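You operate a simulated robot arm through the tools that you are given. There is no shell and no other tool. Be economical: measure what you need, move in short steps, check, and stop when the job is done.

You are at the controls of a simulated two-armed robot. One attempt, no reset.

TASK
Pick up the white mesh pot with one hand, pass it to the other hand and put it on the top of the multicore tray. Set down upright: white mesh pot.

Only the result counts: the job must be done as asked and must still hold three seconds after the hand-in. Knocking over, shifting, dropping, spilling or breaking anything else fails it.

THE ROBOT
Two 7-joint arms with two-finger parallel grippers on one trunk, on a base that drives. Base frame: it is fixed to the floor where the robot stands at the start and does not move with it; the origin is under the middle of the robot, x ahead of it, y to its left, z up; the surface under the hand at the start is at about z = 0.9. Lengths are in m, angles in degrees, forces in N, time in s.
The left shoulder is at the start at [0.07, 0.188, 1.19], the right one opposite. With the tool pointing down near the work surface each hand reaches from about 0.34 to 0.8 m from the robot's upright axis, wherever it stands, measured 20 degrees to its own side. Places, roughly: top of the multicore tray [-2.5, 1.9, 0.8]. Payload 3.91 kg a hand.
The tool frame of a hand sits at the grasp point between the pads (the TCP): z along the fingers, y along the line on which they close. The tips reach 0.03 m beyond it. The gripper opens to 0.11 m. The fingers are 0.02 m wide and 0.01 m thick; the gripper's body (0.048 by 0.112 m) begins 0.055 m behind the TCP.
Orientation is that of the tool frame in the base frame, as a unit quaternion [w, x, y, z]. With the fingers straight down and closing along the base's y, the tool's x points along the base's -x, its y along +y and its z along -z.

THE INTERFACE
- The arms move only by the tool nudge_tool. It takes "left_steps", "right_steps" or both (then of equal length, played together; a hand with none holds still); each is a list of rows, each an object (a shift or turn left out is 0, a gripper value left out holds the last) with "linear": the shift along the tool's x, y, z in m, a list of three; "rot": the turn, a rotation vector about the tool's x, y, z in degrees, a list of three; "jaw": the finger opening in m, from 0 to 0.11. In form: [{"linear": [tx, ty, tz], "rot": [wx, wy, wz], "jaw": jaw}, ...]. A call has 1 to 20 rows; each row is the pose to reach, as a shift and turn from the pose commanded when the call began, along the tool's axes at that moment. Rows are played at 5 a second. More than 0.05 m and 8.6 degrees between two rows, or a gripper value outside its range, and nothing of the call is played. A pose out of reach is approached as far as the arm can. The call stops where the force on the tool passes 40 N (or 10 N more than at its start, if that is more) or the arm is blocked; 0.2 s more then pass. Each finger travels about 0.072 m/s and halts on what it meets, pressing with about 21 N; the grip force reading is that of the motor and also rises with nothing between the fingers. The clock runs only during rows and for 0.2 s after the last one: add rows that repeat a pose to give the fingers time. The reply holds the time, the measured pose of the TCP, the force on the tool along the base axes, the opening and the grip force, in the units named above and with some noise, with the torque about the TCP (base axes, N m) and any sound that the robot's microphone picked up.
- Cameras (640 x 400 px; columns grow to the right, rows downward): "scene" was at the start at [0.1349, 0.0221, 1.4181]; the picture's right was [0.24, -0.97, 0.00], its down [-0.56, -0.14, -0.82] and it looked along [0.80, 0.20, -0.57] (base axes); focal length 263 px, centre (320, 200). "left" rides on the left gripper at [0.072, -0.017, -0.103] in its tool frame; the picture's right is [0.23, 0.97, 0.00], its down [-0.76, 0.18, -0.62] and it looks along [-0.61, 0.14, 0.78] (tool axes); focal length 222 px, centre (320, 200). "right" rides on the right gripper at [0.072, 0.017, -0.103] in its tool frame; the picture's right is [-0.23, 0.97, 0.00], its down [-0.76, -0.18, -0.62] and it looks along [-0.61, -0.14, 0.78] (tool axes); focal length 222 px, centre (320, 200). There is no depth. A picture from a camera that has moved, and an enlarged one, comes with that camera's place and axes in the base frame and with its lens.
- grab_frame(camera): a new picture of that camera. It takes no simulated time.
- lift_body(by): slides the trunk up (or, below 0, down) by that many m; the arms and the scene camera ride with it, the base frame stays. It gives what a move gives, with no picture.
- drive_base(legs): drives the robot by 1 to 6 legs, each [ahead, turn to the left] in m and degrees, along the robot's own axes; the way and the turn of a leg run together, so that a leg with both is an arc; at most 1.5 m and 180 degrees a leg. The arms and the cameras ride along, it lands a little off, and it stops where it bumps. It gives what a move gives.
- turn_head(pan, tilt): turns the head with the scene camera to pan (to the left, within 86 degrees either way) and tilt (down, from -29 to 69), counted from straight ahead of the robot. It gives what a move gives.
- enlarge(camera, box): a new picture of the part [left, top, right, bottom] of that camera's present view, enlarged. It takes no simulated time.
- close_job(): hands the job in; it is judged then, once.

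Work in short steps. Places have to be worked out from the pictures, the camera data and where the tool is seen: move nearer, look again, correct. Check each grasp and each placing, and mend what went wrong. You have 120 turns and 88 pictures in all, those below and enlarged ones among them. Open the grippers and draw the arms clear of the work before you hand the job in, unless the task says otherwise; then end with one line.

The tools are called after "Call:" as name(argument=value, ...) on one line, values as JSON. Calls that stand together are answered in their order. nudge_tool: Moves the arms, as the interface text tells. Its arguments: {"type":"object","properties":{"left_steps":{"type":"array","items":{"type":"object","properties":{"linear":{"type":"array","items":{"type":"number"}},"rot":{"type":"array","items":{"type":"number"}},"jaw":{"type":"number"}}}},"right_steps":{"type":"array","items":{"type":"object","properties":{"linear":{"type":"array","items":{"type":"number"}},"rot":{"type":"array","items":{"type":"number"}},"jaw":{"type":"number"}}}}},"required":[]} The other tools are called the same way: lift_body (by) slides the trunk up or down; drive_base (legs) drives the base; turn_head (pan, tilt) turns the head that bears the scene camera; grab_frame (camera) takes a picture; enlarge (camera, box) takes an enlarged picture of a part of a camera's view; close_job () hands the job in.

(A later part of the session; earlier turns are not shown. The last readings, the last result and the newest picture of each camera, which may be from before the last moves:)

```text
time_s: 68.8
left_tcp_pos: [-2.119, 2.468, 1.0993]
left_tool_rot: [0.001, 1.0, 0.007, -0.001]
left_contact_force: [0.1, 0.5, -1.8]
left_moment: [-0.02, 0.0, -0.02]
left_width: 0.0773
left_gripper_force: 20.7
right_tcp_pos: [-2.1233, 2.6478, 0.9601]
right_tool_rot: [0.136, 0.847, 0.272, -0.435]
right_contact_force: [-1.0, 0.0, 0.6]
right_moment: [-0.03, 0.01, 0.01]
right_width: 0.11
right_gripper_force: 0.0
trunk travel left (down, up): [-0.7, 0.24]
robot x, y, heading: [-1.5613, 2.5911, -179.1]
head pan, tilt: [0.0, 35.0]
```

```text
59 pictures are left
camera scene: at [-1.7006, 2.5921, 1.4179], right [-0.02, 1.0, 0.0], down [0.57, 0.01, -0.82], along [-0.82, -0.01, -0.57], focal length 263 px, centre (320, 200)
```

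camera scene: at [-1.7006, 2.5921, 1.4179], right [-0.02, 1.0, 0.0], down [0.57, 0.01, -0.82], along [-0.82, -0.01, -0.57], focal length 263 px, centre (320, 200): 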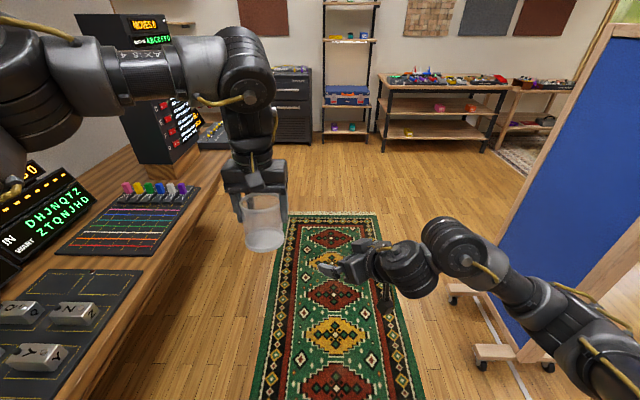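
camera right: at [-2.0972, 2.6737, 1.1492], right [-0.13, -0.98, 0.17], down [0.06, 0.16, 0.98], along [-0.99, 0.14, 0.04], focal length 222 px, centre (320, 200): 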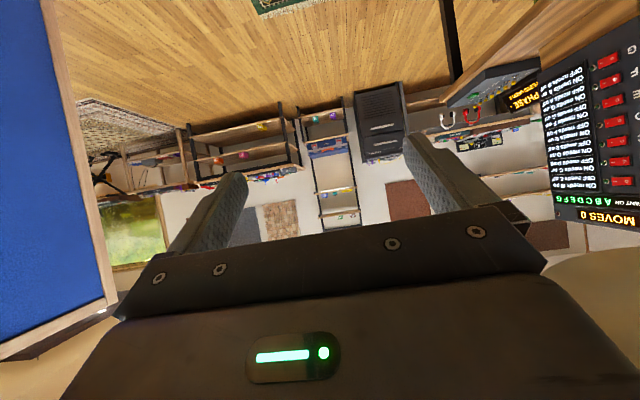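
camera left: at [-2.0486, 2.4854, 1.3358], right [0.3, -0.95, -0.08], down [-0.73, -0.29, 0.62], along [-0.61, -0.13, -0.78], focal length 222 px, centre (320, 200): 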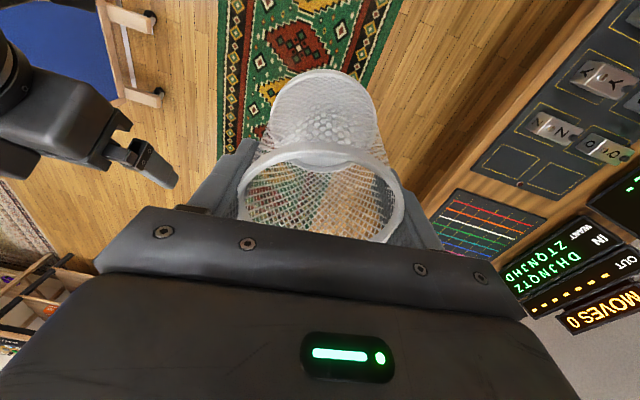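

Both are reachable. I'll lower the right hand 9 cm for better reach, then carry the pot across above and 3 cm ahead of its grip point.

Call:
nudge_tool(left_steps=[{"linear": [0, 0, 0.01]}, {"linear": [0, 0, 0.02]}, {"linear": [-0.01, -0.02, 0.03]}, {"linear": [-0.02, -0.06, 0.03]}, {"linear": [-0.03, -0.1, 0.03]}, {"linear": [-0.037, -0.13, 0.03]}, {"linear": [-0.037, -0.155, 0.03]}, {"linear": [-0.037, -0.155, 0.03]}], right_steps=[{"linear": [0.025, 0, 0.0175]}, {"linear": [0.05, 0, 0.035]}, {"linear": [0.074, 0, 0.052]}, {"linear": [0.074, 0, 0.052]}, {"linear": [0.074, 0, 0.052]}, {"linear": [0.074, 0, 0.052]}, {"linear": [0.074, 0, 0.052]}, {"linear": [0.074, 0, 0.052]}])

Call:
grab_frame(camera="scene")

Call:
grab_frame(camera="right")

Call:
grab_frame(camera="left")

```text
time_s: 70.6
left_tcp_pos: [-2.1577, 2.6212, 1.07]
left_tool_rot: [0.001, 1.0, 0.008, -0.001]
left_contact_force: [0.7, 0.1, -1.5]
left_moment: [0.0, -0.05, -0.01]
left_width: 0.077
left_gripper_force: 21.1
right_tcp_pos: [-2.122, 2.6464, 0.8684]
right_tool_rot: [0.136, 0.847, 0.273, -0.435]
right_contact_force: [0.5, -0.6, -0.6]
right_moment: [0.01, 0.01, 0.02]
right_width: 0.1099
right_gripper_force: 0.0
trunk travel left (down, up): [-0.7, 0.24]
robot x, y, heading: [-1.5574, 2.5928, -179.1]
head pan, tilt: [0.0, 35.0]
```

```text
58 pictures are left
camera scene: at [-1.7008, 2.5907, 1.4179], right [-0.02, 1.0, 0.0], down [0.57, 0.01, -0.82], along [-0.82, -0.01, -0.57], focal length 263 px, centre (320, 200)
```

scene: 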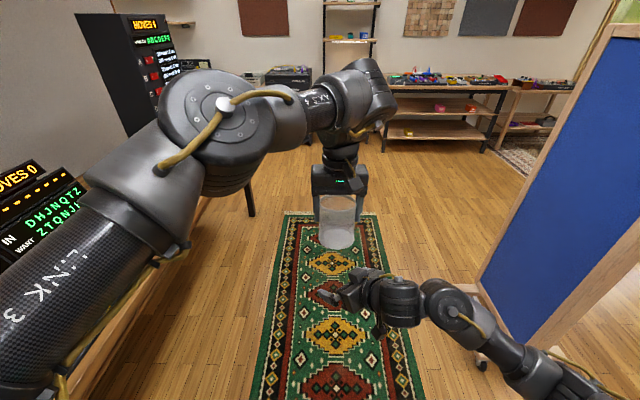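

```text
57 pictures are left
camera right: at [-2.0094, 2.7046, 0.8691], right [0.46, -0.87, 0.18], down [-0.05, 0.17, 0.98], along [-0.89, -0.46, 0.04], focal length 222 px, centre (320, 200)
```

right: 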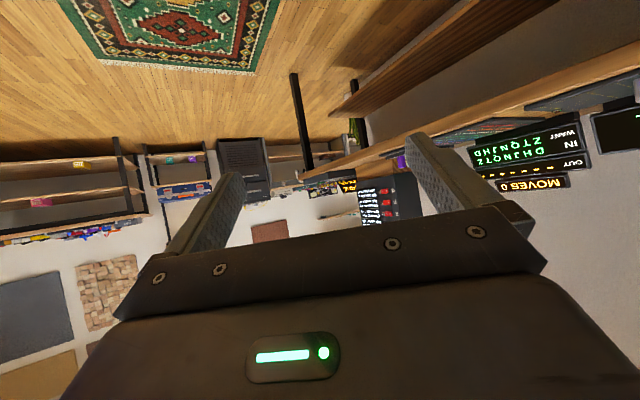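

```text
56 pictures are left
camera left: at [-2.0858, 2.6382, 1.1725], right [0.24, -0.97, 0.0], down [-0.76, -0.19, 0.62], along [-0.61, -0.15, -0.78], focal length 222 px, centre (320, 200)
```

left: 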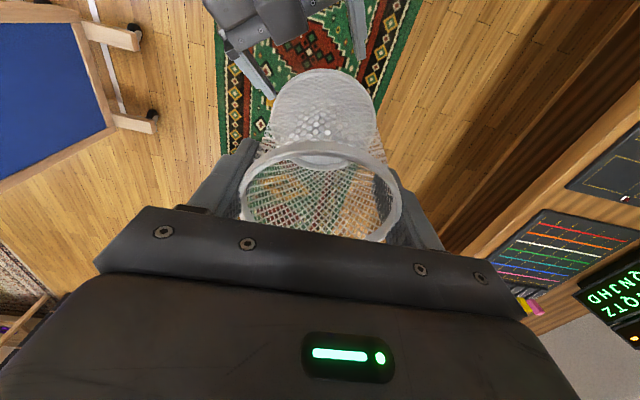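

The pot is over the right hand. I'll enlarge the scene to measure how far the pot's bottom hangs below the left fingers.

Call:
enlarge(camera="scene", box=[270, 150, 430, 310])

```text
2.50 times, centred on (350, 230) of scene
camera zoom: at [-1.7008, 2.5907, 1.4179], right [-0.02, 1.0, 0.0], down [0.57, 0.01, -0.82], along [-0.82, -0.01, -0.57], focal length 656 px, centre (245, 125)
```

zoom: 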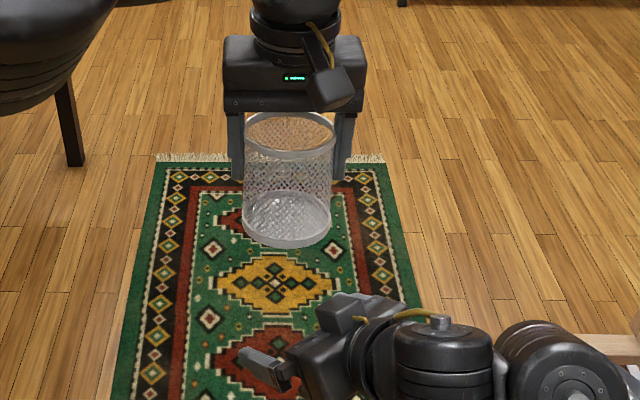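

The pot is 0.10 m tall and the left fingertips reach to about 0.047 m above its bottom, so the closing axes should be aligned. The left wrist should turn freely the other way. I'll yaw it by -105° in place and turn the right hand to a 75° heading, both clear of each other.

Call:
nudge_tool(left_steps=[{"rot": [0, 0, 8]}, {"rot": [0, 0, 16]}, {"rot": [0, 0, 24]}, {"rot": [0, 0, 32]}, {"rot": [0, 0, 40]}, {"rot": [0, 0, 48]}, {"rot": [0, 0, 56]}, {"rot": [0, 0, 64]}, {"rot": [0, 0, 72]}, {"rot": [0, 0, 80]}, {"rot": [0, 0, 88]}, {"rot": [0, 0, 96.5]}, {"rot": [0, 0, 105]}, {"rot": [0, 0, 105]}], right_steps=[{"rot": [-5.4, 0, -3.9]}, {"rot": [-10.8, 0, -7.8]}, {"rot": [-16.2, 0, -11.6]}, {"rot": [-21.7, 0, -15.5]}, {"rot": [-27.1, 0, -19.4]}, {"rot": [-32.5, 0, -23.3]}, {"rot": [-32.5, 0, -23.3]}, {"rot": [-32.5, 0, -23.3]}, {"rot": [-32.5, 0, -23.3]}, {"rot": [-32.5, 0, -23.3]}, {"rot": [-32.5, 0, -23.3]}, {"rot": [-32.5, 0, -23.3]}, {"rot": [-32.5, 0, -23.3]}, {"rot": [-32.5, 0, -23.3]}])

Call:
grab_frame(camera="scene")

```text
time_s: 73.6
left_tcp_pos: [-2.1573, 2.6221, 1.0705]
left_tool_rot: [-0.002, -0.615, 0.789, -0.001]
left_contact_force: [-0.3, 0.3, -1.5]
left_moment: [0.01, 0.0, 0.01]
left_width: 0.0771
left_gripper_force: 20.8
right_tcp_pos: [-2.1207, 2.6474, 0.8705]
right_tool_rot: [0.277, 0.704, 0.545, -0.361]
right_contact_force: [0.4, 0.3, -0.3]
right_moment: [-0.04, 0.0, -0.01]
right_width: 0.1099
right_gripper_force: 0.0
trunk travel left (down, up): [-0.7, 0.24]
robot x, y, heading: [-1.559, 2.5918, -179.0]
head pan, tilt: [0.0, 35.0]
```

```text
54 pictures are left
camera scene: at [-1.7006, 2.592, 1.4179], right [-0.02, 1.0, 0.0], down [0.57, 0.01, -0.82], along [-0.82, -0.01, -0.57], focal length 263 px, centre (320, 200)
```

scene: 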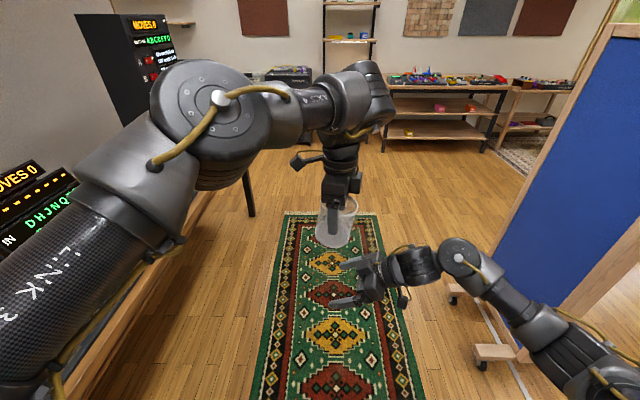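

The closing axes now match within 1°. I'll position the pot 3 cm ahead of the nominal grip point, lower it most of the way, and check.

Call:
nudge_tool(left_steps=[{"linear": [0.0095, -0.0289, 0]}, {"linear": [0.0095, -0.0289, 0.04]}, {"linear": [0.0095, -0.0289, 0.08]}, {"linear": [0.0095, -0.0289, 0.11]}, {"linear": [0.0095, -0.0289, 0.11]}])

Call:
enlarge(camera="scene", box=[250, 180, 410, 340])

Call:
grab_frame(camera="right")

```text
time_s: 74.8
left_tcp_pos: [-2.1321, 2.6063, 0.9598]
left_tool_rot: [-0.003, -0.615, 0.789, -0.001]
left_contact_force: [0.5, -0.5, -1.2]
left_moment: [0.02, 0.0, -0.01]
left_width: 0.0771
left_gripper_force: 20.6
right_tcp_pos: [-2.1213, 2.6471, 0.8702]
right_tool_rot: [0.276, 0.704, 0.545, -0.361]
right_contact_force: [-0.3, 0.4, 0.1]
right_moment: [-0.02, -0.02, 0.01]
right_width: 0.11
right_gripper_force: 0.0
trunk travel left (down, up): [-0.7, 0.24]
robot x, y, heading: [-1.5618, 2.5942, -179.2]
head pan, tilt: [0.0, 35.0]
```

```text
2.50 times, centred on (330, 260) of scene
camera zoom: at [-1.7003, 2.5928, 1.4179], right [-0.02, 1.0, 0.0], down [0.57, 0.01, -0.82], along [-0.82, -0.01, -0.57], focal length 656 px, centre (295, 50)
```

zoom: 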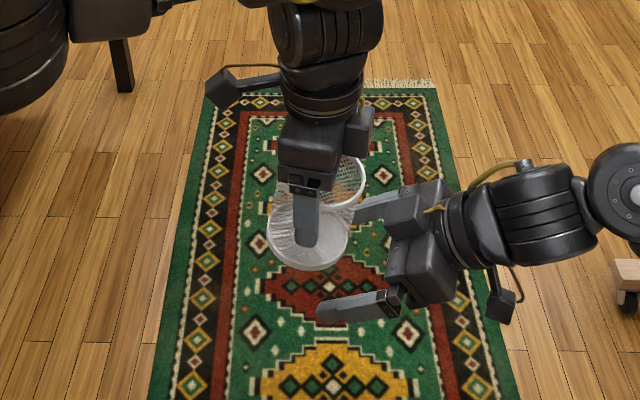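

```text
52 pictures are left
camera right: at [-2.0735, 2.7645, 0.8716], right [0.91, -0.37, 0.18], down [-0.15, 0.1, 0.98], along [-0.39, -0.92, 0.03], focal length 222 px, centre (320, 200)
```

right: 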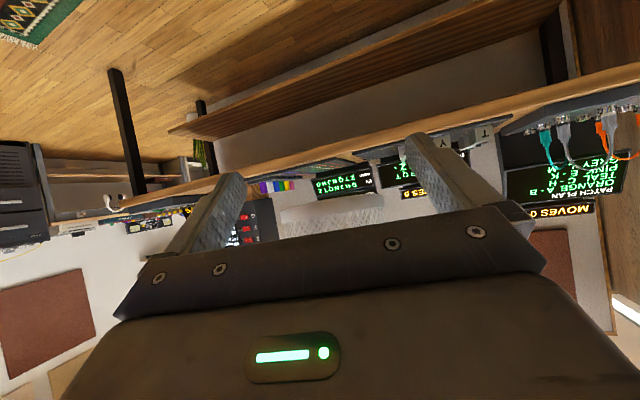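

The pot looks tilted a few degrees within the left grip, with its bottom toward the left, probably from the earlier touch. I'll look closer to measure it.

Call:
enlarge(camera="scene", box=[300, 210, 364, 250])

Call:
grab_frame(camera="left")

```text
10.00 times, centred on (332, 230) of scene
camera zoom: at [-1.7003, 2.5928, 1.4179], right [-0.02, 1.0, 0.0], down [0.57, 0.01, -0.82], along [-0.82, -0.01, -0.57], focal length 2626 px, centre (200, -100)
```

zoom: 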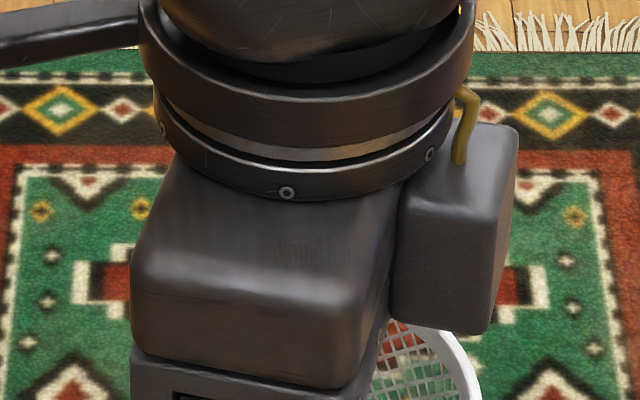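

```text
50 pictures are left
camera left: at [-2.1333, 2.5315, 1.0621], right [-1.0, 0.02, 0.0], down [0.02, 0.78, 0.62], along [0.01, 0.62, -0.78], focal length 222 px, centre (320, 200)
```

left: 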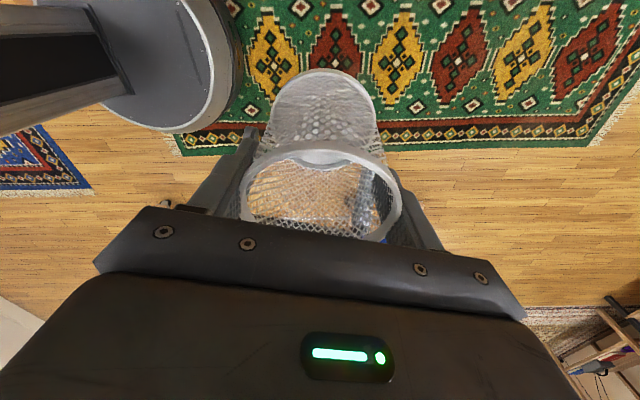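

The tilt is about 6.5° around the finger axis. I'll rotate the left hand by that much to level the pot, then lower it to the transfer height and check.

Call:
nudge_tool(left_steps=[{"rot": [0, -6.5, 0]}, {"linear": [0, 0, 0.022], "rot": [0, -6.5, 0]}, {"linear": [0, 0, 0.044], "rot": [0, -6.5, 0]}, {"linear": [0, 0, 0.044], "rot": [0, -6.5, 0]}])

Call:
enlarge(camera="scene", box=[250, 180, 410, 340])

Call:
grab_frame(camera="right")

```text
time_s: 75.8
left_tcp_pos: [-2.1331, 2.6046, 0.9152]
left_tool_rot: [0.042, -0.614, 0.788, 0.034]
left_contact_force: [0.1, -0.4, -0.7]
left_moment: [-0.01, -0.03, -0.01]
left_width: 0.0771
left_gripper_force: 21.2
right_tcp_pos: [-2.121, 2.6469, 0.8688]
right_tool_rot: [0.277, 0.704, 0.546, -0.361]
right_contact_force: [-0.5, 0.3, -0.7]
right_moment: [-0.03, 0.04, -0.03]
right_width: 0.1098
right_gripper_force: 0.1
trunk travel left (down, up): [-0.7, 0.24]
robot x, y, heading: [-1.5629, 2.595, -179.2]
head pan, tilt: [0.0, 35.0]
```

```text
2.50 times, centred on (330, 260) of scene
camera zoom: at [-1.7002, 2.5917, 1.418], right [-0.02, 1.0, 0.0], down [0.57, 0.01, -0.82], along [-0.82, -0.01, -0.57], focal length 656 px, centre (295, 50)
```

zoom: 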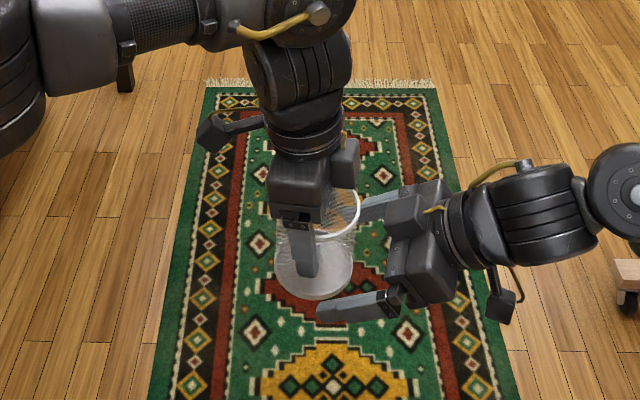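

```text
48 pictures are left
camera right: at [-2.0734, 2.7639, 0.8718], right [0.91, -0.37, 0.18], down [-0.15, 0.1, 0.98], along [-0.39, -0.92, 0.03], focal length 222 px, centre (320, 200)
```

right: 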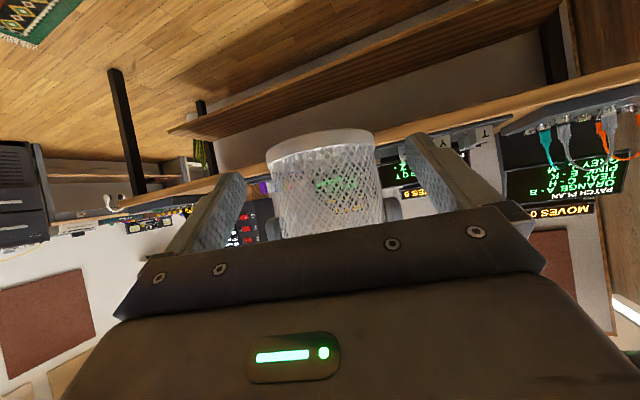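

The pot bottom is at about 0.837, centred between the right fingers and nearly upright. I'll move it back 3 cm into the right hand's grip.

Call:
nudge_tool(left_steps=[{"linear": [-0.01, 0, 0.0011]}, {"linear": [-0.02, 0, 0.0023]}, {"linear": [-0.029, 0, 0.0033]}, {"linear": [-0.029, 0, 0.0033]}])

Call:
enlarge(camera="scene", box=[280, 220, 376, 300])

Call:
grab_frame(camera="right")

```text
time_s: 76.8
left_tcp_pos: [-2.1262, 2.6341, 0.9142]
left_tool_rot: [0.043, -0.614, 0.787, 0.035]
left_contact_force: [0.8, -0.2, -1.3]
left_moment: [0.03, 0.01, -0.01]
left_width: 0.077
left_gripper_force: 20.7
right_tcp_pos: [-2.1216, 2.6466, 0.8706]
right_tool_rot: [0.277, 0.704, 0.546, -0.36]
right_contact_force: [0.4, 0.0, 0.4]
right_moment: [0.01, 0.03, 0.01]
right_width: 0.1102
right_gripper_force: 0.1
trunk travel left (down, up): [-0.7, 0.24]
robot x, y, heading: [-1.5627, 2.5961, -178.9]
head pan, tilt: [0.0, 35.0]
```

```text
5.00 times, centred on (328, 260) of scene
camera zoom: at [-1.7006, 2.5916, 1.4179], right [-0.02, 1.0, 0.0], down [0.57, 0.01, -0.82], along [-0.82, -0.01, -0.57], focal length 1313 px, centre (280, -100)
```

zoom: 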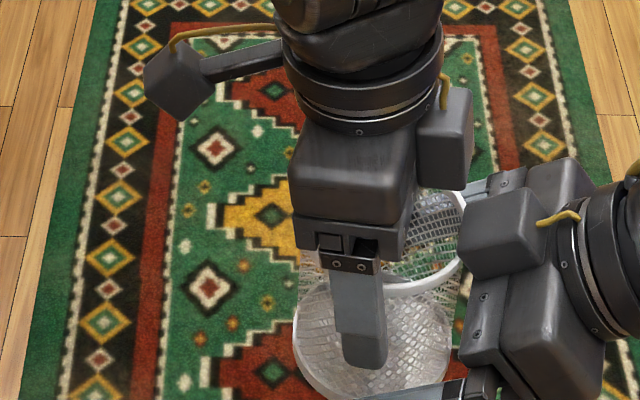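

```text
46 pictures are left
camera right: at [-2.0736, 2.7638, 0.8717], right [0.91, -0.37, 0.18], down [-0.15, 0.1, 0.98], along [-0.39, -0.92, 0.03], focal length 222 px, centre (320, 200)
```

right: 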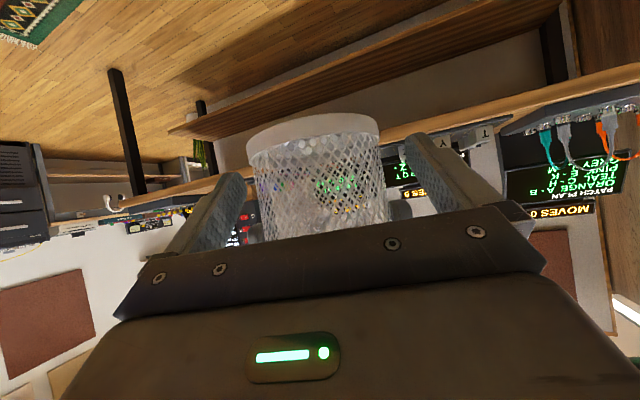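

No contact so far, and the pot sits between the right pads. I'll close the right gripper.

Call:
nudge_tool(right_steps=[{"jaw": 0.09}, {"jaw": 0.075}, {"jaw": 0.06}, {"jaw": 0.06}, {"jaw": 0.06}])

Call:
grab_frame(camera="right")

Call:
enlarge(camera="scene", box=[280, 220, 376, 300])

```text
time_s: 78.0
left_tcp_pos: [-2.1257, 2.6343, 0.9154]
left_tool_rot: [0.042, -0.613, 0.788, 0.034]
left_contact_force: [13.1, -1.2, 4.6]
left_moment: [0.06, -0.17, -0.28]
left_width: 0.0771
left_gripper_force: 20.8
right_tcp_pos: [-2.1211, 2.6482, 0.8705]
right_tool_rot: [0.275, 0.705, 0.544, -0.362]
right_contact_force: [-13.3, 1.6, -3.7]
right_moment: [-0.07, -0.41, 0.09]
right_width: 0.0768
right_gripper_force: 21.1
trunk travel left (down, up): [-0.7, 0.24]
robot x, y, heading: [-1.5598, 2.5944, -179.4]
head pan, tilt: [0.0, 35.0]
```

```text
45 pictures are left
camera right: at [-2.074, 2.7644, 0.8717], right [0.91, -0.38, 0.18], down [-0.15, 0.1, 0.98], along [-0.39, -0.92, 0.03], focal length 222 px, centre (320, 200)
```

right: 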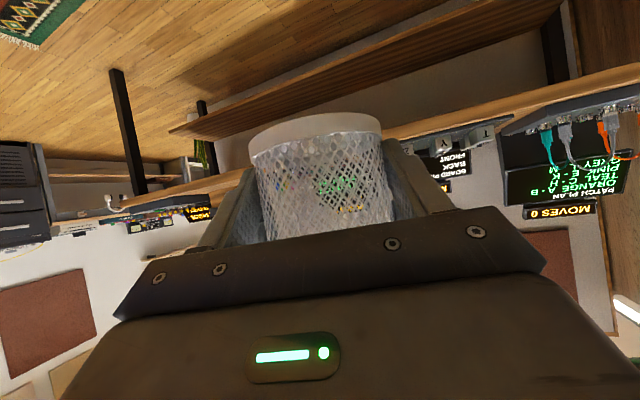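

```text
5.00 times, centred on (328, 260) of scene
camera zoom: at [-1.7005, 2.5919, 1.4179], right [-0.02, 1.0, 0.0], down [0.57, 0.01, -0.82], along [-0.82, -0.01, -0.57], focal length 1313 px, centre (280, -100)
```

zoom: 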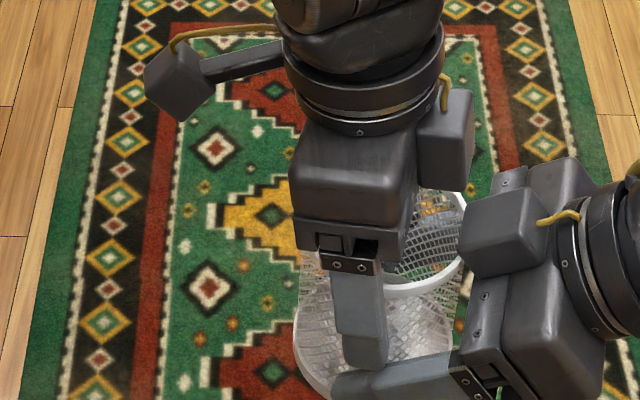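

Both hands hold the pot: right width 0.077 m, grip 21 N. I'll open the left gripper a little and lift it straight up.

Call:
nudge_tool(left_steps=[{"jaw": 0.085}, {"jaw": 0.095}, {"jaw": 0.1}, {"jaw": 0.1}])

Call:
enlarge(camera="scene", box=[280, 220, 376, 300])

```text
time_s: 79.0
left_tcp_pos: [-2.1258, 2.6337, 0.9141]
left_tool_rot: [0.043, -0.614, 0.787, 0.035]
left_contact_force: [-0.8, 0.2, -0.5]
left_moment: [0.0, 0.02, 0.0]
left_width: 0.1
left_gripper_force: 0.1
right_tcp_pos: [-2.1208, 2.6475, 0.8701]
right_tool_rot: [0.277, 0.703, 0.546, -0.361]
right_contact_force: [0.6, 0.2, -0.2]
right_moment: [0.05, 0.02, 0.0]
right_width: 0.0772
right_gripper_force: 20.9
trunk travel left (down, up): [-0.7, 0.24]
robot x, y, heading: [-1.5653, 2.5936, -179.2]
head pan, tilt: [0.0, 35.0]
```

```text
5.00 times, centred on (328, 260) of scene
camera zoom: at [-1.7005, 2.592, 1.4179], right [-0.02, 1.0, 0.0], down [0.57, 0.01, -0.82], along [-0.82, -0.01, -0.57], focal length 1313 px, centre (280, -100)
```

zoom: 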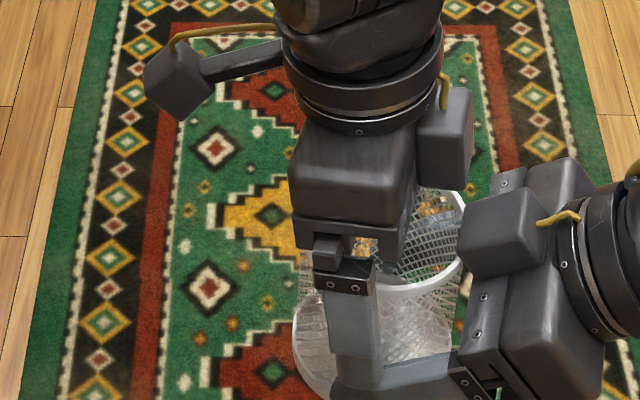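

The left hand has released cleanly. I'll raise it straight up, clear of the pot, then out to its own side.

Call:
nudge_tool(left_steps=[{"linear": [-0.0034, 0, -0.03]}, {"linear": [-0.0068, 0, -0.06]}, {"linear": [-0.0102, 0, -0.09]}, {"linear": [-0.0136, 0, -0.119]}, {"linear": [0.025, 0.01, -0.12]}, {"linear": [0.06, 0.02, -0.12]}, {"linear": [0.1, 0.03, -0.12]}, {"linear": [0.14, 0.03, -0.12]}])

Call:
grab_frame(camera="scene")

Call:
grab_frame(camera="right")

Call:
enlarge(camera="scene", box=[280, 220, 376, 300])

```text
time_s: 80.8
left_tcp_pos: [-2.1956, 2.4927, 1.0184]
left_tool_rot: [0.043, -0.613, 0.788, 0.035]
left_contact_force: [-0.6, 0.1, -0.2]
left_moment: [0.03, -0.02, 0.01]
left_width: 0.0998
left_gripper_force: 0.0
right_tcp_pos: [-2.121, 2.6448, 0.8703]
right_tool_rot: [0.276, 0.704, 0.546, -0.359]
right_contact_force: [-0.9, -0.4, -0.3]
right_moment: [0.04, -0.02, 0.0]
right_width: 0.0771
right_gripper_force: 22.0
trunk travel left (down, up): [-0.7, 0.24]
robot x, y, heading: [-1.5615, 2.5984, -179.1]
head pan, tilt: [0.0, 35.0]
```

```text
42 pictures are left
camera scene: at [-1.7012, 2.589, 1.4178], right [-0.02, 1.0, 0.0], down [0.57, 0.01, -0.82], along [-0.82, -0.01, -0.57], focal length 263 px, centre (320, 200)
```

scene: 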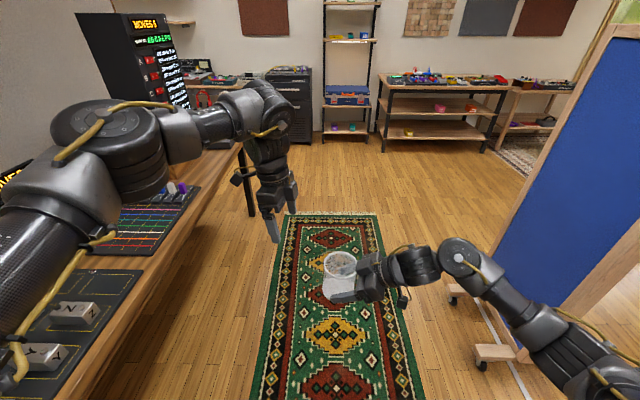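

```text
41 pictures are left
camera right: at [-2.074, 2.7622, 0.8718], right [0.91, -0.37, 0.18], down [-0.15, 0.1, 0.98], along [-0.39, -0.92, 0.03], focal length 222 px, centre (320, 200)
```

right: 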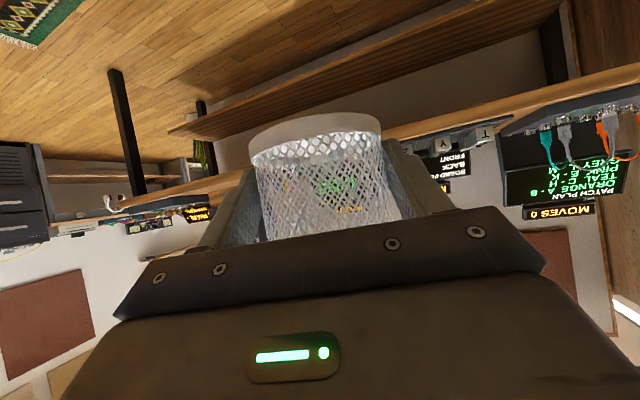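

```text
5.00 times, centred on (328, 260) of scene
camera zoom: at [-1.7012, 2.589, 1.4178], right [-0.02, 1.0, 0.0], down [0.57, 0.01, -0.82], along [-0.82, -0.01, -0.57], focal length 1313 px, centre (280, -100)
```

zoom: 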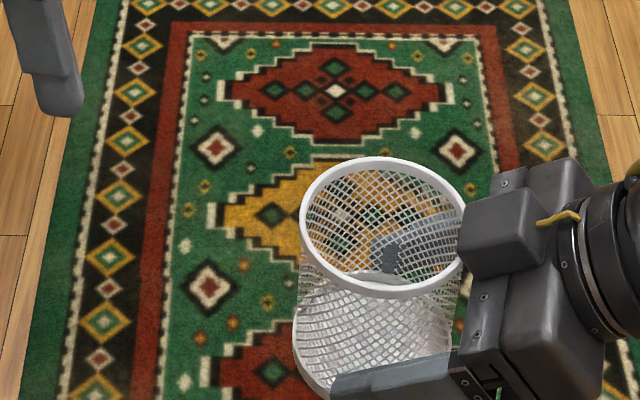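

The handover worked: the pot is upright in the right hand. I'll retract the left hand to its side, then raise the trunk before driving.

Call:
nudge_tool(left_steps=[{"linear": [0.023, -0.021, -0.019], "rot": [0, 0, -7.5]}, {"linear": [0.046, -0.042, -0.038], "rot": [0, 0, -15]}, {"linear": [0.069, -0.063, -0.057], "rot": [0, 0, -22.5]}, {"linear": [0.092, -0.084, -0.076], "rot": [0, 0, -30]}, {"linear": [0.115, -0.105, -0.095], "rot": [0, 0, -37.5]}, {"linear": [0.138, -0.126, -0.114], "rot": [0, 0, -45]}, {"linear": [0.161, -0.147, -0.133], "rot": [0, 0, -52.5]}, {"linear": [0.184, -0.169, -0.15], "rot": [0, 0, -60]}])

Call:
lift_body(by=0.2)

Call:
turn_head(pan=40, tilt=30)

Call:
grab_frame(camera="scene")

```text
time_s: 82.6
left_tcp_pos: [-2.0769, 2.2566, 1.1464]
left_tool_rot: [-0.055, 0.926, -0.374, -0.009]
left_contact_force: [0.4, 0.3, -0.4]
left_moment: [0.01, -0.01, 0.0]
left_width: 0.0998
left_gripper_force: 0.0
right_tcp_pos: [-2.121, 2.6471, 0.8703]
right_tool_rot: [0.275, 0.704, 0.546, -0.361]
right_contact_force: [-0.2, 0.5, -0.8]
right_moment: [0.06, 0.02, -0.04]
right_width: 0.0773
right_gripper_force: 21.1
trunk travel left (down, up): [-0.7, 0.24]
robot x, y, heading: [-1.5598, 2.5909, -178.8]
head pan, tilt: [0.0, 35.0]
```

```text
time_s: 84.7
left_tcp_pos: [-2.0789, 2.2567, 1.3474]
left_tool_rot: [-0.054, 0.925, -0.375, -0.008]
left_contact_force: [0.2, 0.7, -0.5]
left_moment: [-0.01, -0.01, 0.0]
left_width: 0.1
left_gripper_force: 0.1
right_tcp_pos: [-2.1205, 2.647, 1.0716]
right_tool_rot: [0.276, 0.704, 0.546, -0.361]
right_contact_force: [-0.5, -0.2, -0.9]
right_moment: [0.02, 0.0, 0.0]
right_width: 0.0772
right_gripper_force: 21.2
trunk travel left (down, up): [-0.9, 0.04]
robot x, y, heading: [-1.562, 2.5947, -179.1]
head pan, tilt: [0.0, 35.0]
```

```text
time_s: 85.8
left_tcp_pos: [-2.079, 2.2587, 1.3462]
left_tool_rot: [-0.054, 0.925, -0.375, -0.008]
left_contact_force: [0.5, -0.9, -0.3]
left_moment: [-0.06, 0.01, 0.03]
left_width: 0.0999
left_gripper_force: 0.0
right_tcp_pos: [-2.1218, 2.6473, 1.0708]
right_tool_rot: [0.276, 0.704, 0.546, -0.361]
right_contact_force: [0.0, 0.0, -0.7]
right_moment: [0.04, 0.05, 0.01]
right_width: 0.0769
right_gripper_force: 20.9
trunk travel left (down, up): [-0.9, 0.04]
robot x, y, heading: [-1.5634, 2.593, -179.1]
head pan, tilt: [40.0, 30.0]
```

```text
39 pictures are left
camera scene: at [-1.6809, 2.534, 1.6257], right [-0.65, 0.76, 0.0], down [0.38, 0.33, -0.87], along [-0.66, -0.57, -0.5], focal length 263 px, centre (320, 200)
```

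scene: 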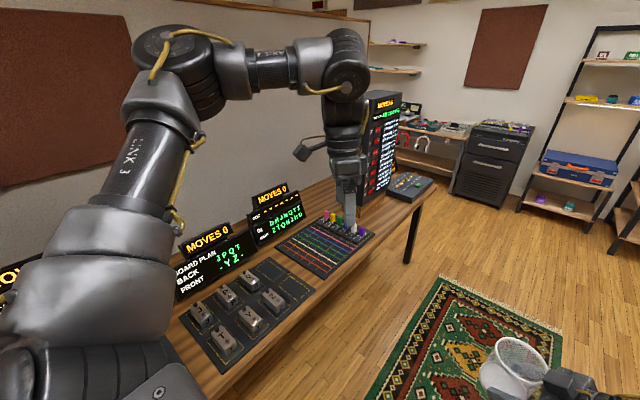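

The path ahead is clear. I'll drive 0.85 m forward to line up with the tray, then turn left to face it.

Call:
drive_base(legs=[[0.85, 0], [0, 89]])

Call:
turn_head(pan=0, tilt=50)

Call:
grab_frame(camera="scene")

```text
time_s: 94.1
left_tcp_pos: [-2.0738, 2.0625, 1.347]
left_tool_rot: [-0.033, 0.921, 0.385, -0.044]
left_contact_force: [0.3, -0.6, 0.4]
left_moment: [0.03, 0.0, -0.03]
left_width: 0.0999
left_gripper_force: 0.1
right_tcp_pos: [-2.4637, 2.0232, 1.0697]
right_tool_rot: [0.45, 0.115, 0.883, -0.061]
right_contact_force: [0.6, 0.6, -1.1]
right_moment: [0.0, 0.0, -0.01]
right_width: 0.077
right_gripper_force: 21.5
trunk travel left (down, up): [-0.9, 0.04]
robot x, y, heading: [-2.4047, 2.5824, -89.4]
head pan, tilt: [40.0, 30.0]
```

```text
time_s: 95.2
left_tcp_pos: [-2.0734, 2.0624, 1.3446]
left_tool_rot: [-0.033, 0.921, 0.386, -0.044]
left_contact_force: [-0.6, 0.1, 0.4]
left_moment: [-0.01, 0.01, -0.03]
left_width: 0.1001
left_gripper_force: 0.2
right_tcp_pos: [-2.4624, 2.0232, 1.0708]
right_tool_rot: [0.45, 0.115, 0.883, -0.061]
right_contact_force: [0.1, 0.0, -0.4]
right_moment: [-0.01, 0.05, 0.01]
right_width: 0.0768
right_gripper_force: 21.2
trunk travel left (down, up): [-0.9, 0.04]
robot x, y, heading: [-2.4021, 2.5846, -89.6]
head pan, tilt: [0.0, 50.0]
```

```text
38 pictures are left
camera scene: at [-2.4045, 2.4561, 1.5962], right [-1.0, -0.01, 0.0], down [-0.01, 0.77, -0.64], along [0.01, -0.64, -0.77], focal length 263 px, centre (320, 200)
```

scene: 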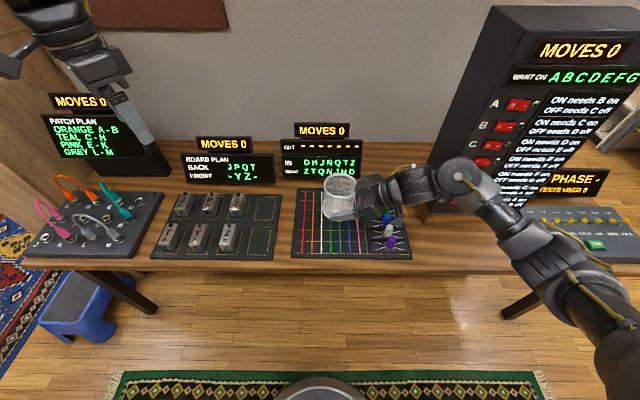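

I'm facing the bench and the pot is over the tray area. I'll enlarge the tray to pick a flat spot.

Call:
enlarge(camera="scene", box=[270, 160, 430, 270])

Call:
grab_frame(camera="right")

Call:
grab_frame(camera="left")

```text
3.64 times, centred on (350, 215) of scene
camera zoom: at [-2.4045, 2.4561, 1.5962], right [-1.0, -0.01, 0.0], down [-0.01, 0.77, -0.64], along [0.01, -0.64, -0.77], focal length 955 px, centre (211, 146)
```

zoom: 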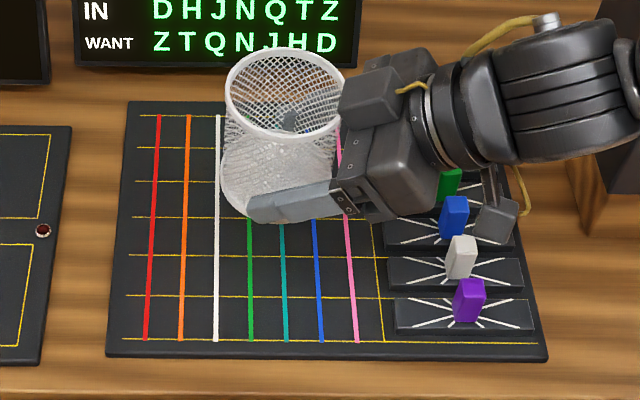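

```text
36 pictures are left
camera right: at [-2.5812, 2.0713, 1.0716], right [0.38, 0.91, 0.18], down [-0.1, -0.15, 0.98], along [0.92, -0.39, 0.03], focal length 222 px, centre (320, 200)
```

right: 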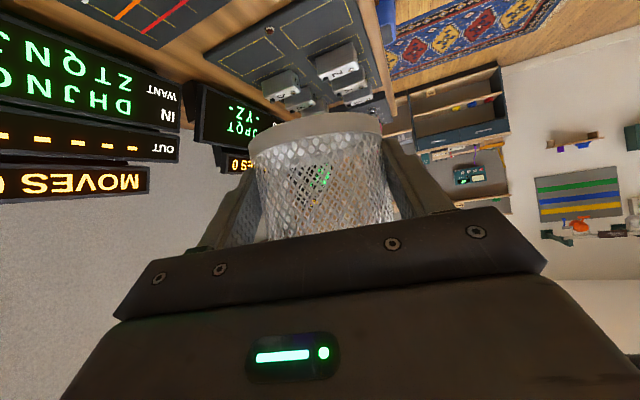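

```text
35 pictures are left
camera left: at [-2.0236, 2.1221, 1.4465], right [0.85, -0.52, -0.1], down [-0.34, -0.68, 0.65], along [-0.41, -0.51, -0.76], focal length 222 px, centre (320, 200)
```

left: 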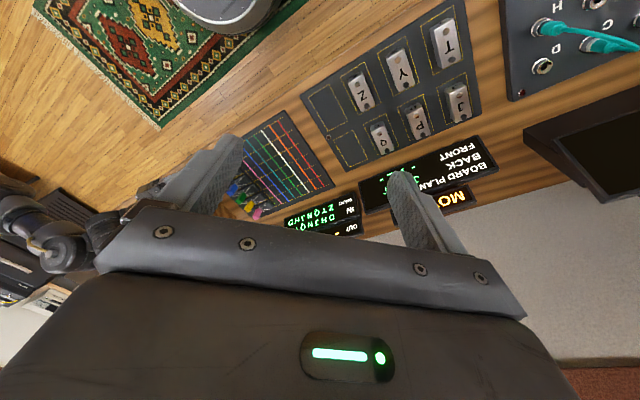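

The tray has flat striped tracks on its left part and plug sliders on its right part, which the right hand would pass over. I'll yaw the right hand back to a 35° heading so it comes from the front instead, keeping the pot where it is.

Call:
nudge_tool(right_steps=[{"rot": [5.4, 0, 3.9]}, {"rot": [10.8, 0, 7.8]}, {"rot": [16.2, 0, 11.6]}, {"rot": [21.7, 0, 15.5]}, {"rot": [27.1, 0, 19.4]}, {"rot": [32.5, 0, 23.3]}, {"rot": [32.5, 0, 23.3]}])

Call:
grab_frame(camera="scene")

```text
time_s: 96.8
left_tcp_pos: [-2.0728, 2.0608, 1.3476]
left_tool_rot: [-0.033, 0.921, 0.386, -0.044]
left_contact_force: [0.0, -0.2, 0.3]
left_moment: [0.03, 0.01, 0.02]
left_width: 0.0998
left_gripper_force: 0.1
right_tcp_pos: [-2.4635, 2.0228, 1.0688]
right_tool_rot: [0.403, 0.411, 0.789, -0.215]
right_contact_force: [-0.6, -0.2, -1.9]
right_moment: [0.04, 0.04, 0.04]
right_width: 0.077
right_gripper_force: 21.1
trunk travel left (down, up): [-0.9, 0.04]
robot x, y, heading: [-2.4056, 2.5857, -89.5]
head pan, tilt: [0.0, 50.0]
```

```text
34 pictures are left
camera scene: at [-2.4046, 2.456, 1.5962], right [-1.0, -0.01, 0.0], down [-0.01, 0.77, -0.64], along [0.0, -0.64, -0.77], focal length 263 px, centre (320, 200)
```

scene: 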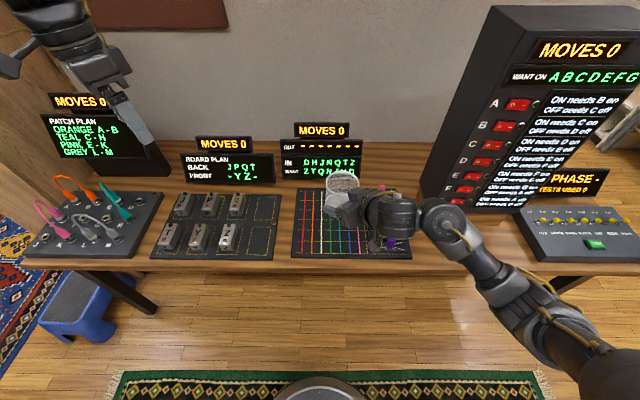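

The right hand now approaches from the front-right. I'll pull the left hand back a bit, then turn 5.5° left and drive forward 0.11 m so the pot sits over the striped area around (-2.39, 1.90).

Call:
nudge_tool(left_steps=[{"linear": [0.04, -0.016, 0]}, {"linear": [0.08, -0.033, 0]}, {"linear": [0.121, -0.049, 0]}])

Call:
drive_base(legs=[[0, 5.5], [0.11, 0]])

Call:
enlarge(camera="scene", box=[220, 170, 460, 320])

```text
time_s: 97.6
left_tcp_pos: [-2.0225, 2.1864, 1.3433]
left_tool_rot: [-0.032, 0.921, 0.385, -0.045]
left_contact_force: [-1.0, -0.1, -0.1]
left_moment: [-0.03, 0.01, 0.01]
left_width: 0.1
left_gripper_force: 0.0
right_tcp_pos: [-2.4628, 2.0251, 1.0719]
right_tool_rot: [0.402, 0.41, 0.79, -0.214]
right_contact_force: [-0.3, 0.6, 0.3]
right_moment: [0.02, 0.01, 0.0]
right_width: 0.0769
right_gripper_force: 20.9
trunk travel left (down, up): [-0.9, 0.04]
robot x, y, heading: [-2.4024, 2.5865, -89.5]
head pan, tilt: [0.0, 50.0]
```

```text
time_s: 99.3
left_tcp_pos: [-1.976, 2.12, 1.3454]
left_tool_rot: [-0.029, 0.902, 0.429, -0.046]
left_contact_force: [0.0, 0.9, 0.7]
left_moment: [-0.06, -0.01, 0.01]
left_width: 0.1001
left_gripper_force: 0.1
right_tcp_pos: [-2.3985, 1.9157, 1.0727]
right_tool_rot: [0.414, 0.37, 0.809, -0.194]
right_contact_force: [0.5, 0.6, -0.6]
right_moment: [0.04, 0.0, -0.03]
right_width: 0.0773
right_gripper_force: 20.5
trunk travel left (down, up): [-0.9, 0.04]
robot x, y, heading: [-2.3938, 2.477, -84.4]
head pan, tilt: [0.0, 50.0]
```

```text
2.67 times, centred on (340, 245) of scene
camera zoom: at [-2.3814, 2.356, 1.5968], right [-0.99, -0.1, 0.0], down [-0.08, 0.76, -0.65], along [0.07, -0.64, -0.76], focal length 700 px, centre (267, 80)
```

zoom: 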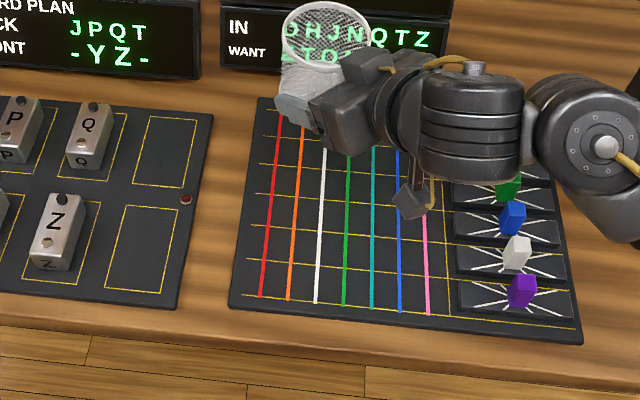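

The pot is now over the striped area at about (-2.39, 1.905). I'll lower the trunk 0.13 m and check arm clearance.

Call:
lift_body(by=-0.13)

Call:
grab_frame(camera="scene")

Call:
grab_frame(camera="left")

Call:
grab_frame(camera="right")

```text
time_s: 100.8
left_tcp_pos: [-1.9772, 2.1156, 1.214]
left_tool_rot: [-0.03, 0.902, 0.429, -0.046]
left_contact_force: [-0.4, 0.2, 0.1]
left_moment: [-0.05, 0.0, -0.03]
left_width: 0.1
left_gripper_force: 0.2
right_tcp_pos: [-2.3985, 1.9138, 0.9403]
right_tool_rot: [0.413, 0.372, 0.808, -0.194]
right_contact_force: [-0.1, 0.0, -0.5]
right_moment: [0.02, 0.01, 0.01]
right_width: 0.077
right_gripper_force: 20.7
trunk travel left (down, up): [-0.77, 0.17]
robot x, y, heading: [-2.3922, 2.477, -83.9]
head pan, tilt: [0.0, 50.0]
```

```text
32 pictures are left
camera scene: at [-2.3815, 2.3505, 1.4663], right [-0.99, -0.1, 0.0], down [-0.08, 0.76, -0.64], along [0.07, -0.64, -0.77], focal length 263 px, centre (320, 200)
```

scene: 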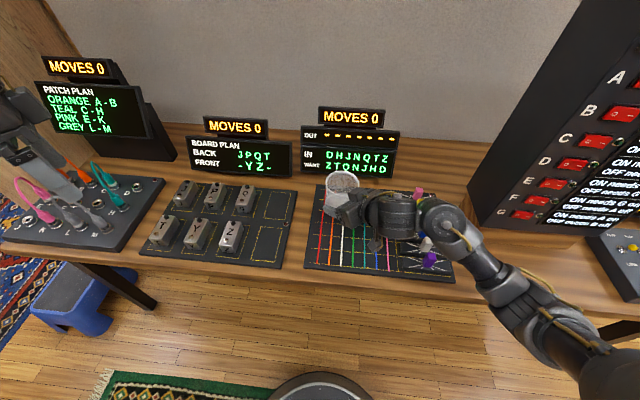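

```text
31 pictures are left
camera left: at [-1.9324, 2.1794, 1.3129], right [0.89, -0.44, -0.1], down [-0.27, -0.71, 0.65], along [-0.36, -0.55, -0.76], focal length 222 px, centre (320, 200)
```

left: 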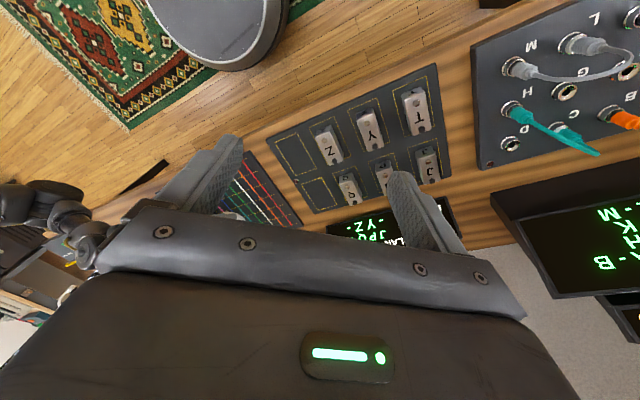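

```text
30 pictures are left
camera right: at [-2.4683, 2.0198, 0.9415], right [0.83, 0.53, 0.18], down [-0.17, -0.06, 0.98], along [0.53, -0.84, 0.04], focal length 222 px, centre (320, 200)
```

right: 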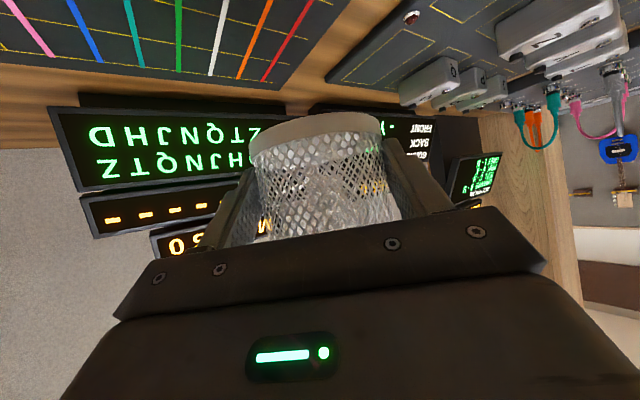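

I want a side view of the right forearm's height before going lower, so I'll turn the left hand's camera toward it.

Call:
nudge_tool(left_steps=[{"rot": [0, 0, 8]}, {"rot": [0, 0, 16]}, {"rot": [0, 0, 24]}, {"rot": [0, 0, 32]}, {"rot": [0, 0, 40]}, {"rot": [0, 0, 48]}, {"rot": [0, 0, 56]}, {"rot": [0, 0, 64]}])

Call:
grab_frame(camera="left")

```text
time_s: 102.7
left_tcp_pos: [-1.9764, 2.1139, 1.2109]
left_tool_rot: [-0.001, 0.992, -0.115, -0.056]
left_contact_force: [1.1, -0.6, 0.0]
left_moment: [0.04, -0.01, -0.02]
left_width: 0.0998
left_gripper_force: 0.1
right_tcp_pos: [-2.3979, 1.9138, 0.9408]
right_tool_rot: [0.413, 0.372, 0.808, -0.194]
right_contact_force: [-0.2, -0.2, -1.7]
right_moment: [0.03, 0.02, -0.03]
right_width: 0.0771
right_gripper_force: 20.7
trunk travel left (down, up): [-0.77, 0.17]
robot x, y, heading: [-2.3915, 2.475, -84.0]
head pan, tilt: [0.0, 50.0]
```

```text
29 pictures are left
camera left: at [-1.8908, 2.1114, 1.3064], right [0.0, -1.0, -0.02], down [-0.71, -0.01, 0.7], along [-0.7, 0.01, -0.71], focal length 222 px, centre (320, 200)
```

left: 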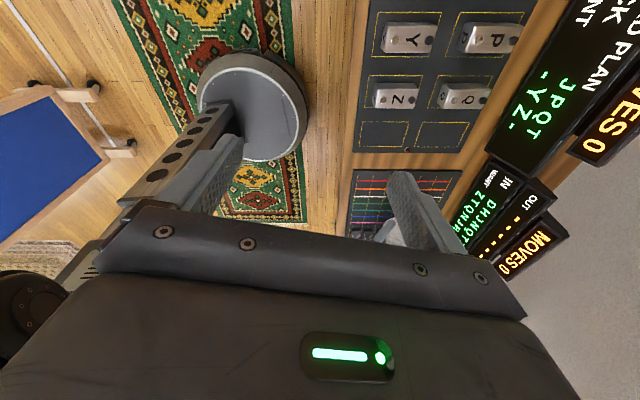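

The gripper blocks that view. From the scene geometry, the right wrist and elbow sit more than 0.1 m above the plugs and the bench edge at final height, so that's safe. I'll lower the trunk another 0.085 m and re-check.

Call:
lift_body(by=-0.085)

Call:
grab_frame(camera="scene")

Call:
grab_frame(camera="right")

Call:
enlarge(camera="scene", box=[300, 150, 460, 290])

```text
time_s: 103.9
left_tcp_pos: [-1.9776, 2.114, 1.1274]
left_tool_rot: [-0.001, 0.992, -0.114, -0.055]
left_contact_force: [0.6, -0.2, -0.6]
left_moment: [-0.02, 0.0, 0.0]
left_width: 0.1
left_gripper_force: 0.1
right_tcp_pos: [-2.3978, 1.9138, 0.8558]
right_tool_rot: [0.414, 0.371, 0.809, -0.193]
right_contact_force: [0.4, 0.0, -0.9]
right_moment: [0.03, 0.0, 0.0]
right_width: 0.077
right_gripper_force: 20.5
trunk travel left (down, up): [-0.685, 0.255]
robot x, y, heading: [-2.3963, 2.4769, -84.1]
head pan, tilt: [0.0, 50.0]
```

```text
28 pictures are left
camera scene: at [-2.3813, 2.3501, 1.3812], right [-0.99, -0.1, 0.0], down [-0.08, 0.76, -0.64], along [0.07, -0.64, -0.77], focal length 263 px, centre (320, 200)
```

scene: 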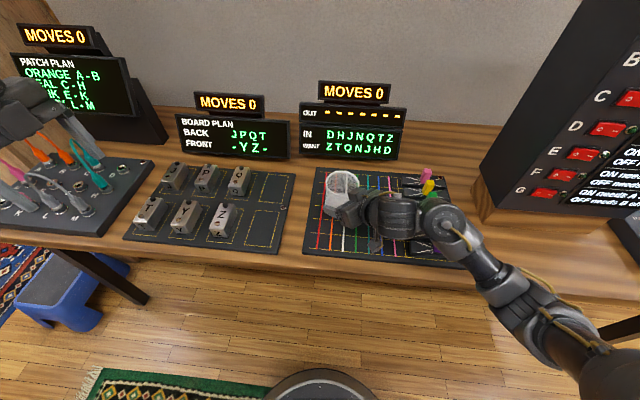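

```text
27 pictures are left
camera right: at [-2.4681, 2.0196, 0.8564], right [0.83, 0.53, 0.18], down [-0.17, -0.06, 0.98], along [0.53, -0.84, 0.04], focal length 222 px, centre (320, 200)
```

right: 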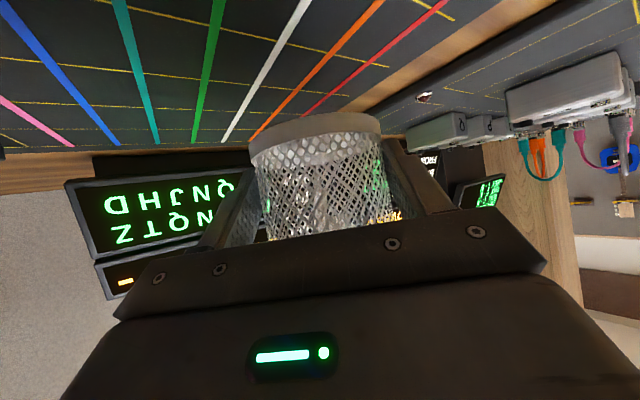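

```text
2.86 times, centred on (380, 220) of scene
camera zoom: at [-2.3813, 2.3501, 1.3812], right [-0.99, -0.1, 0.0], down [-0.08, 0.76, -0.64], along [0.07, -0.64, -0.77], focal length 750 px, centre (149, 143)
```

zoom: 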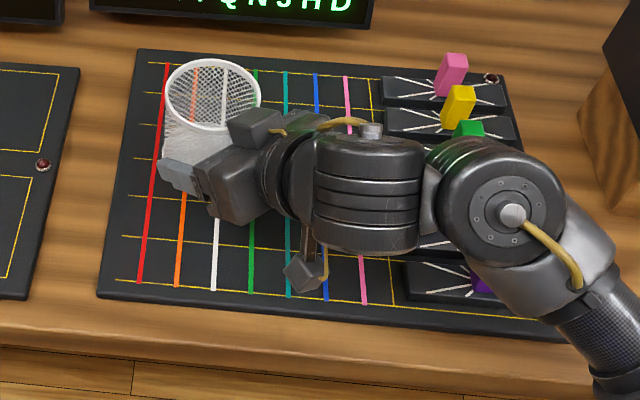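

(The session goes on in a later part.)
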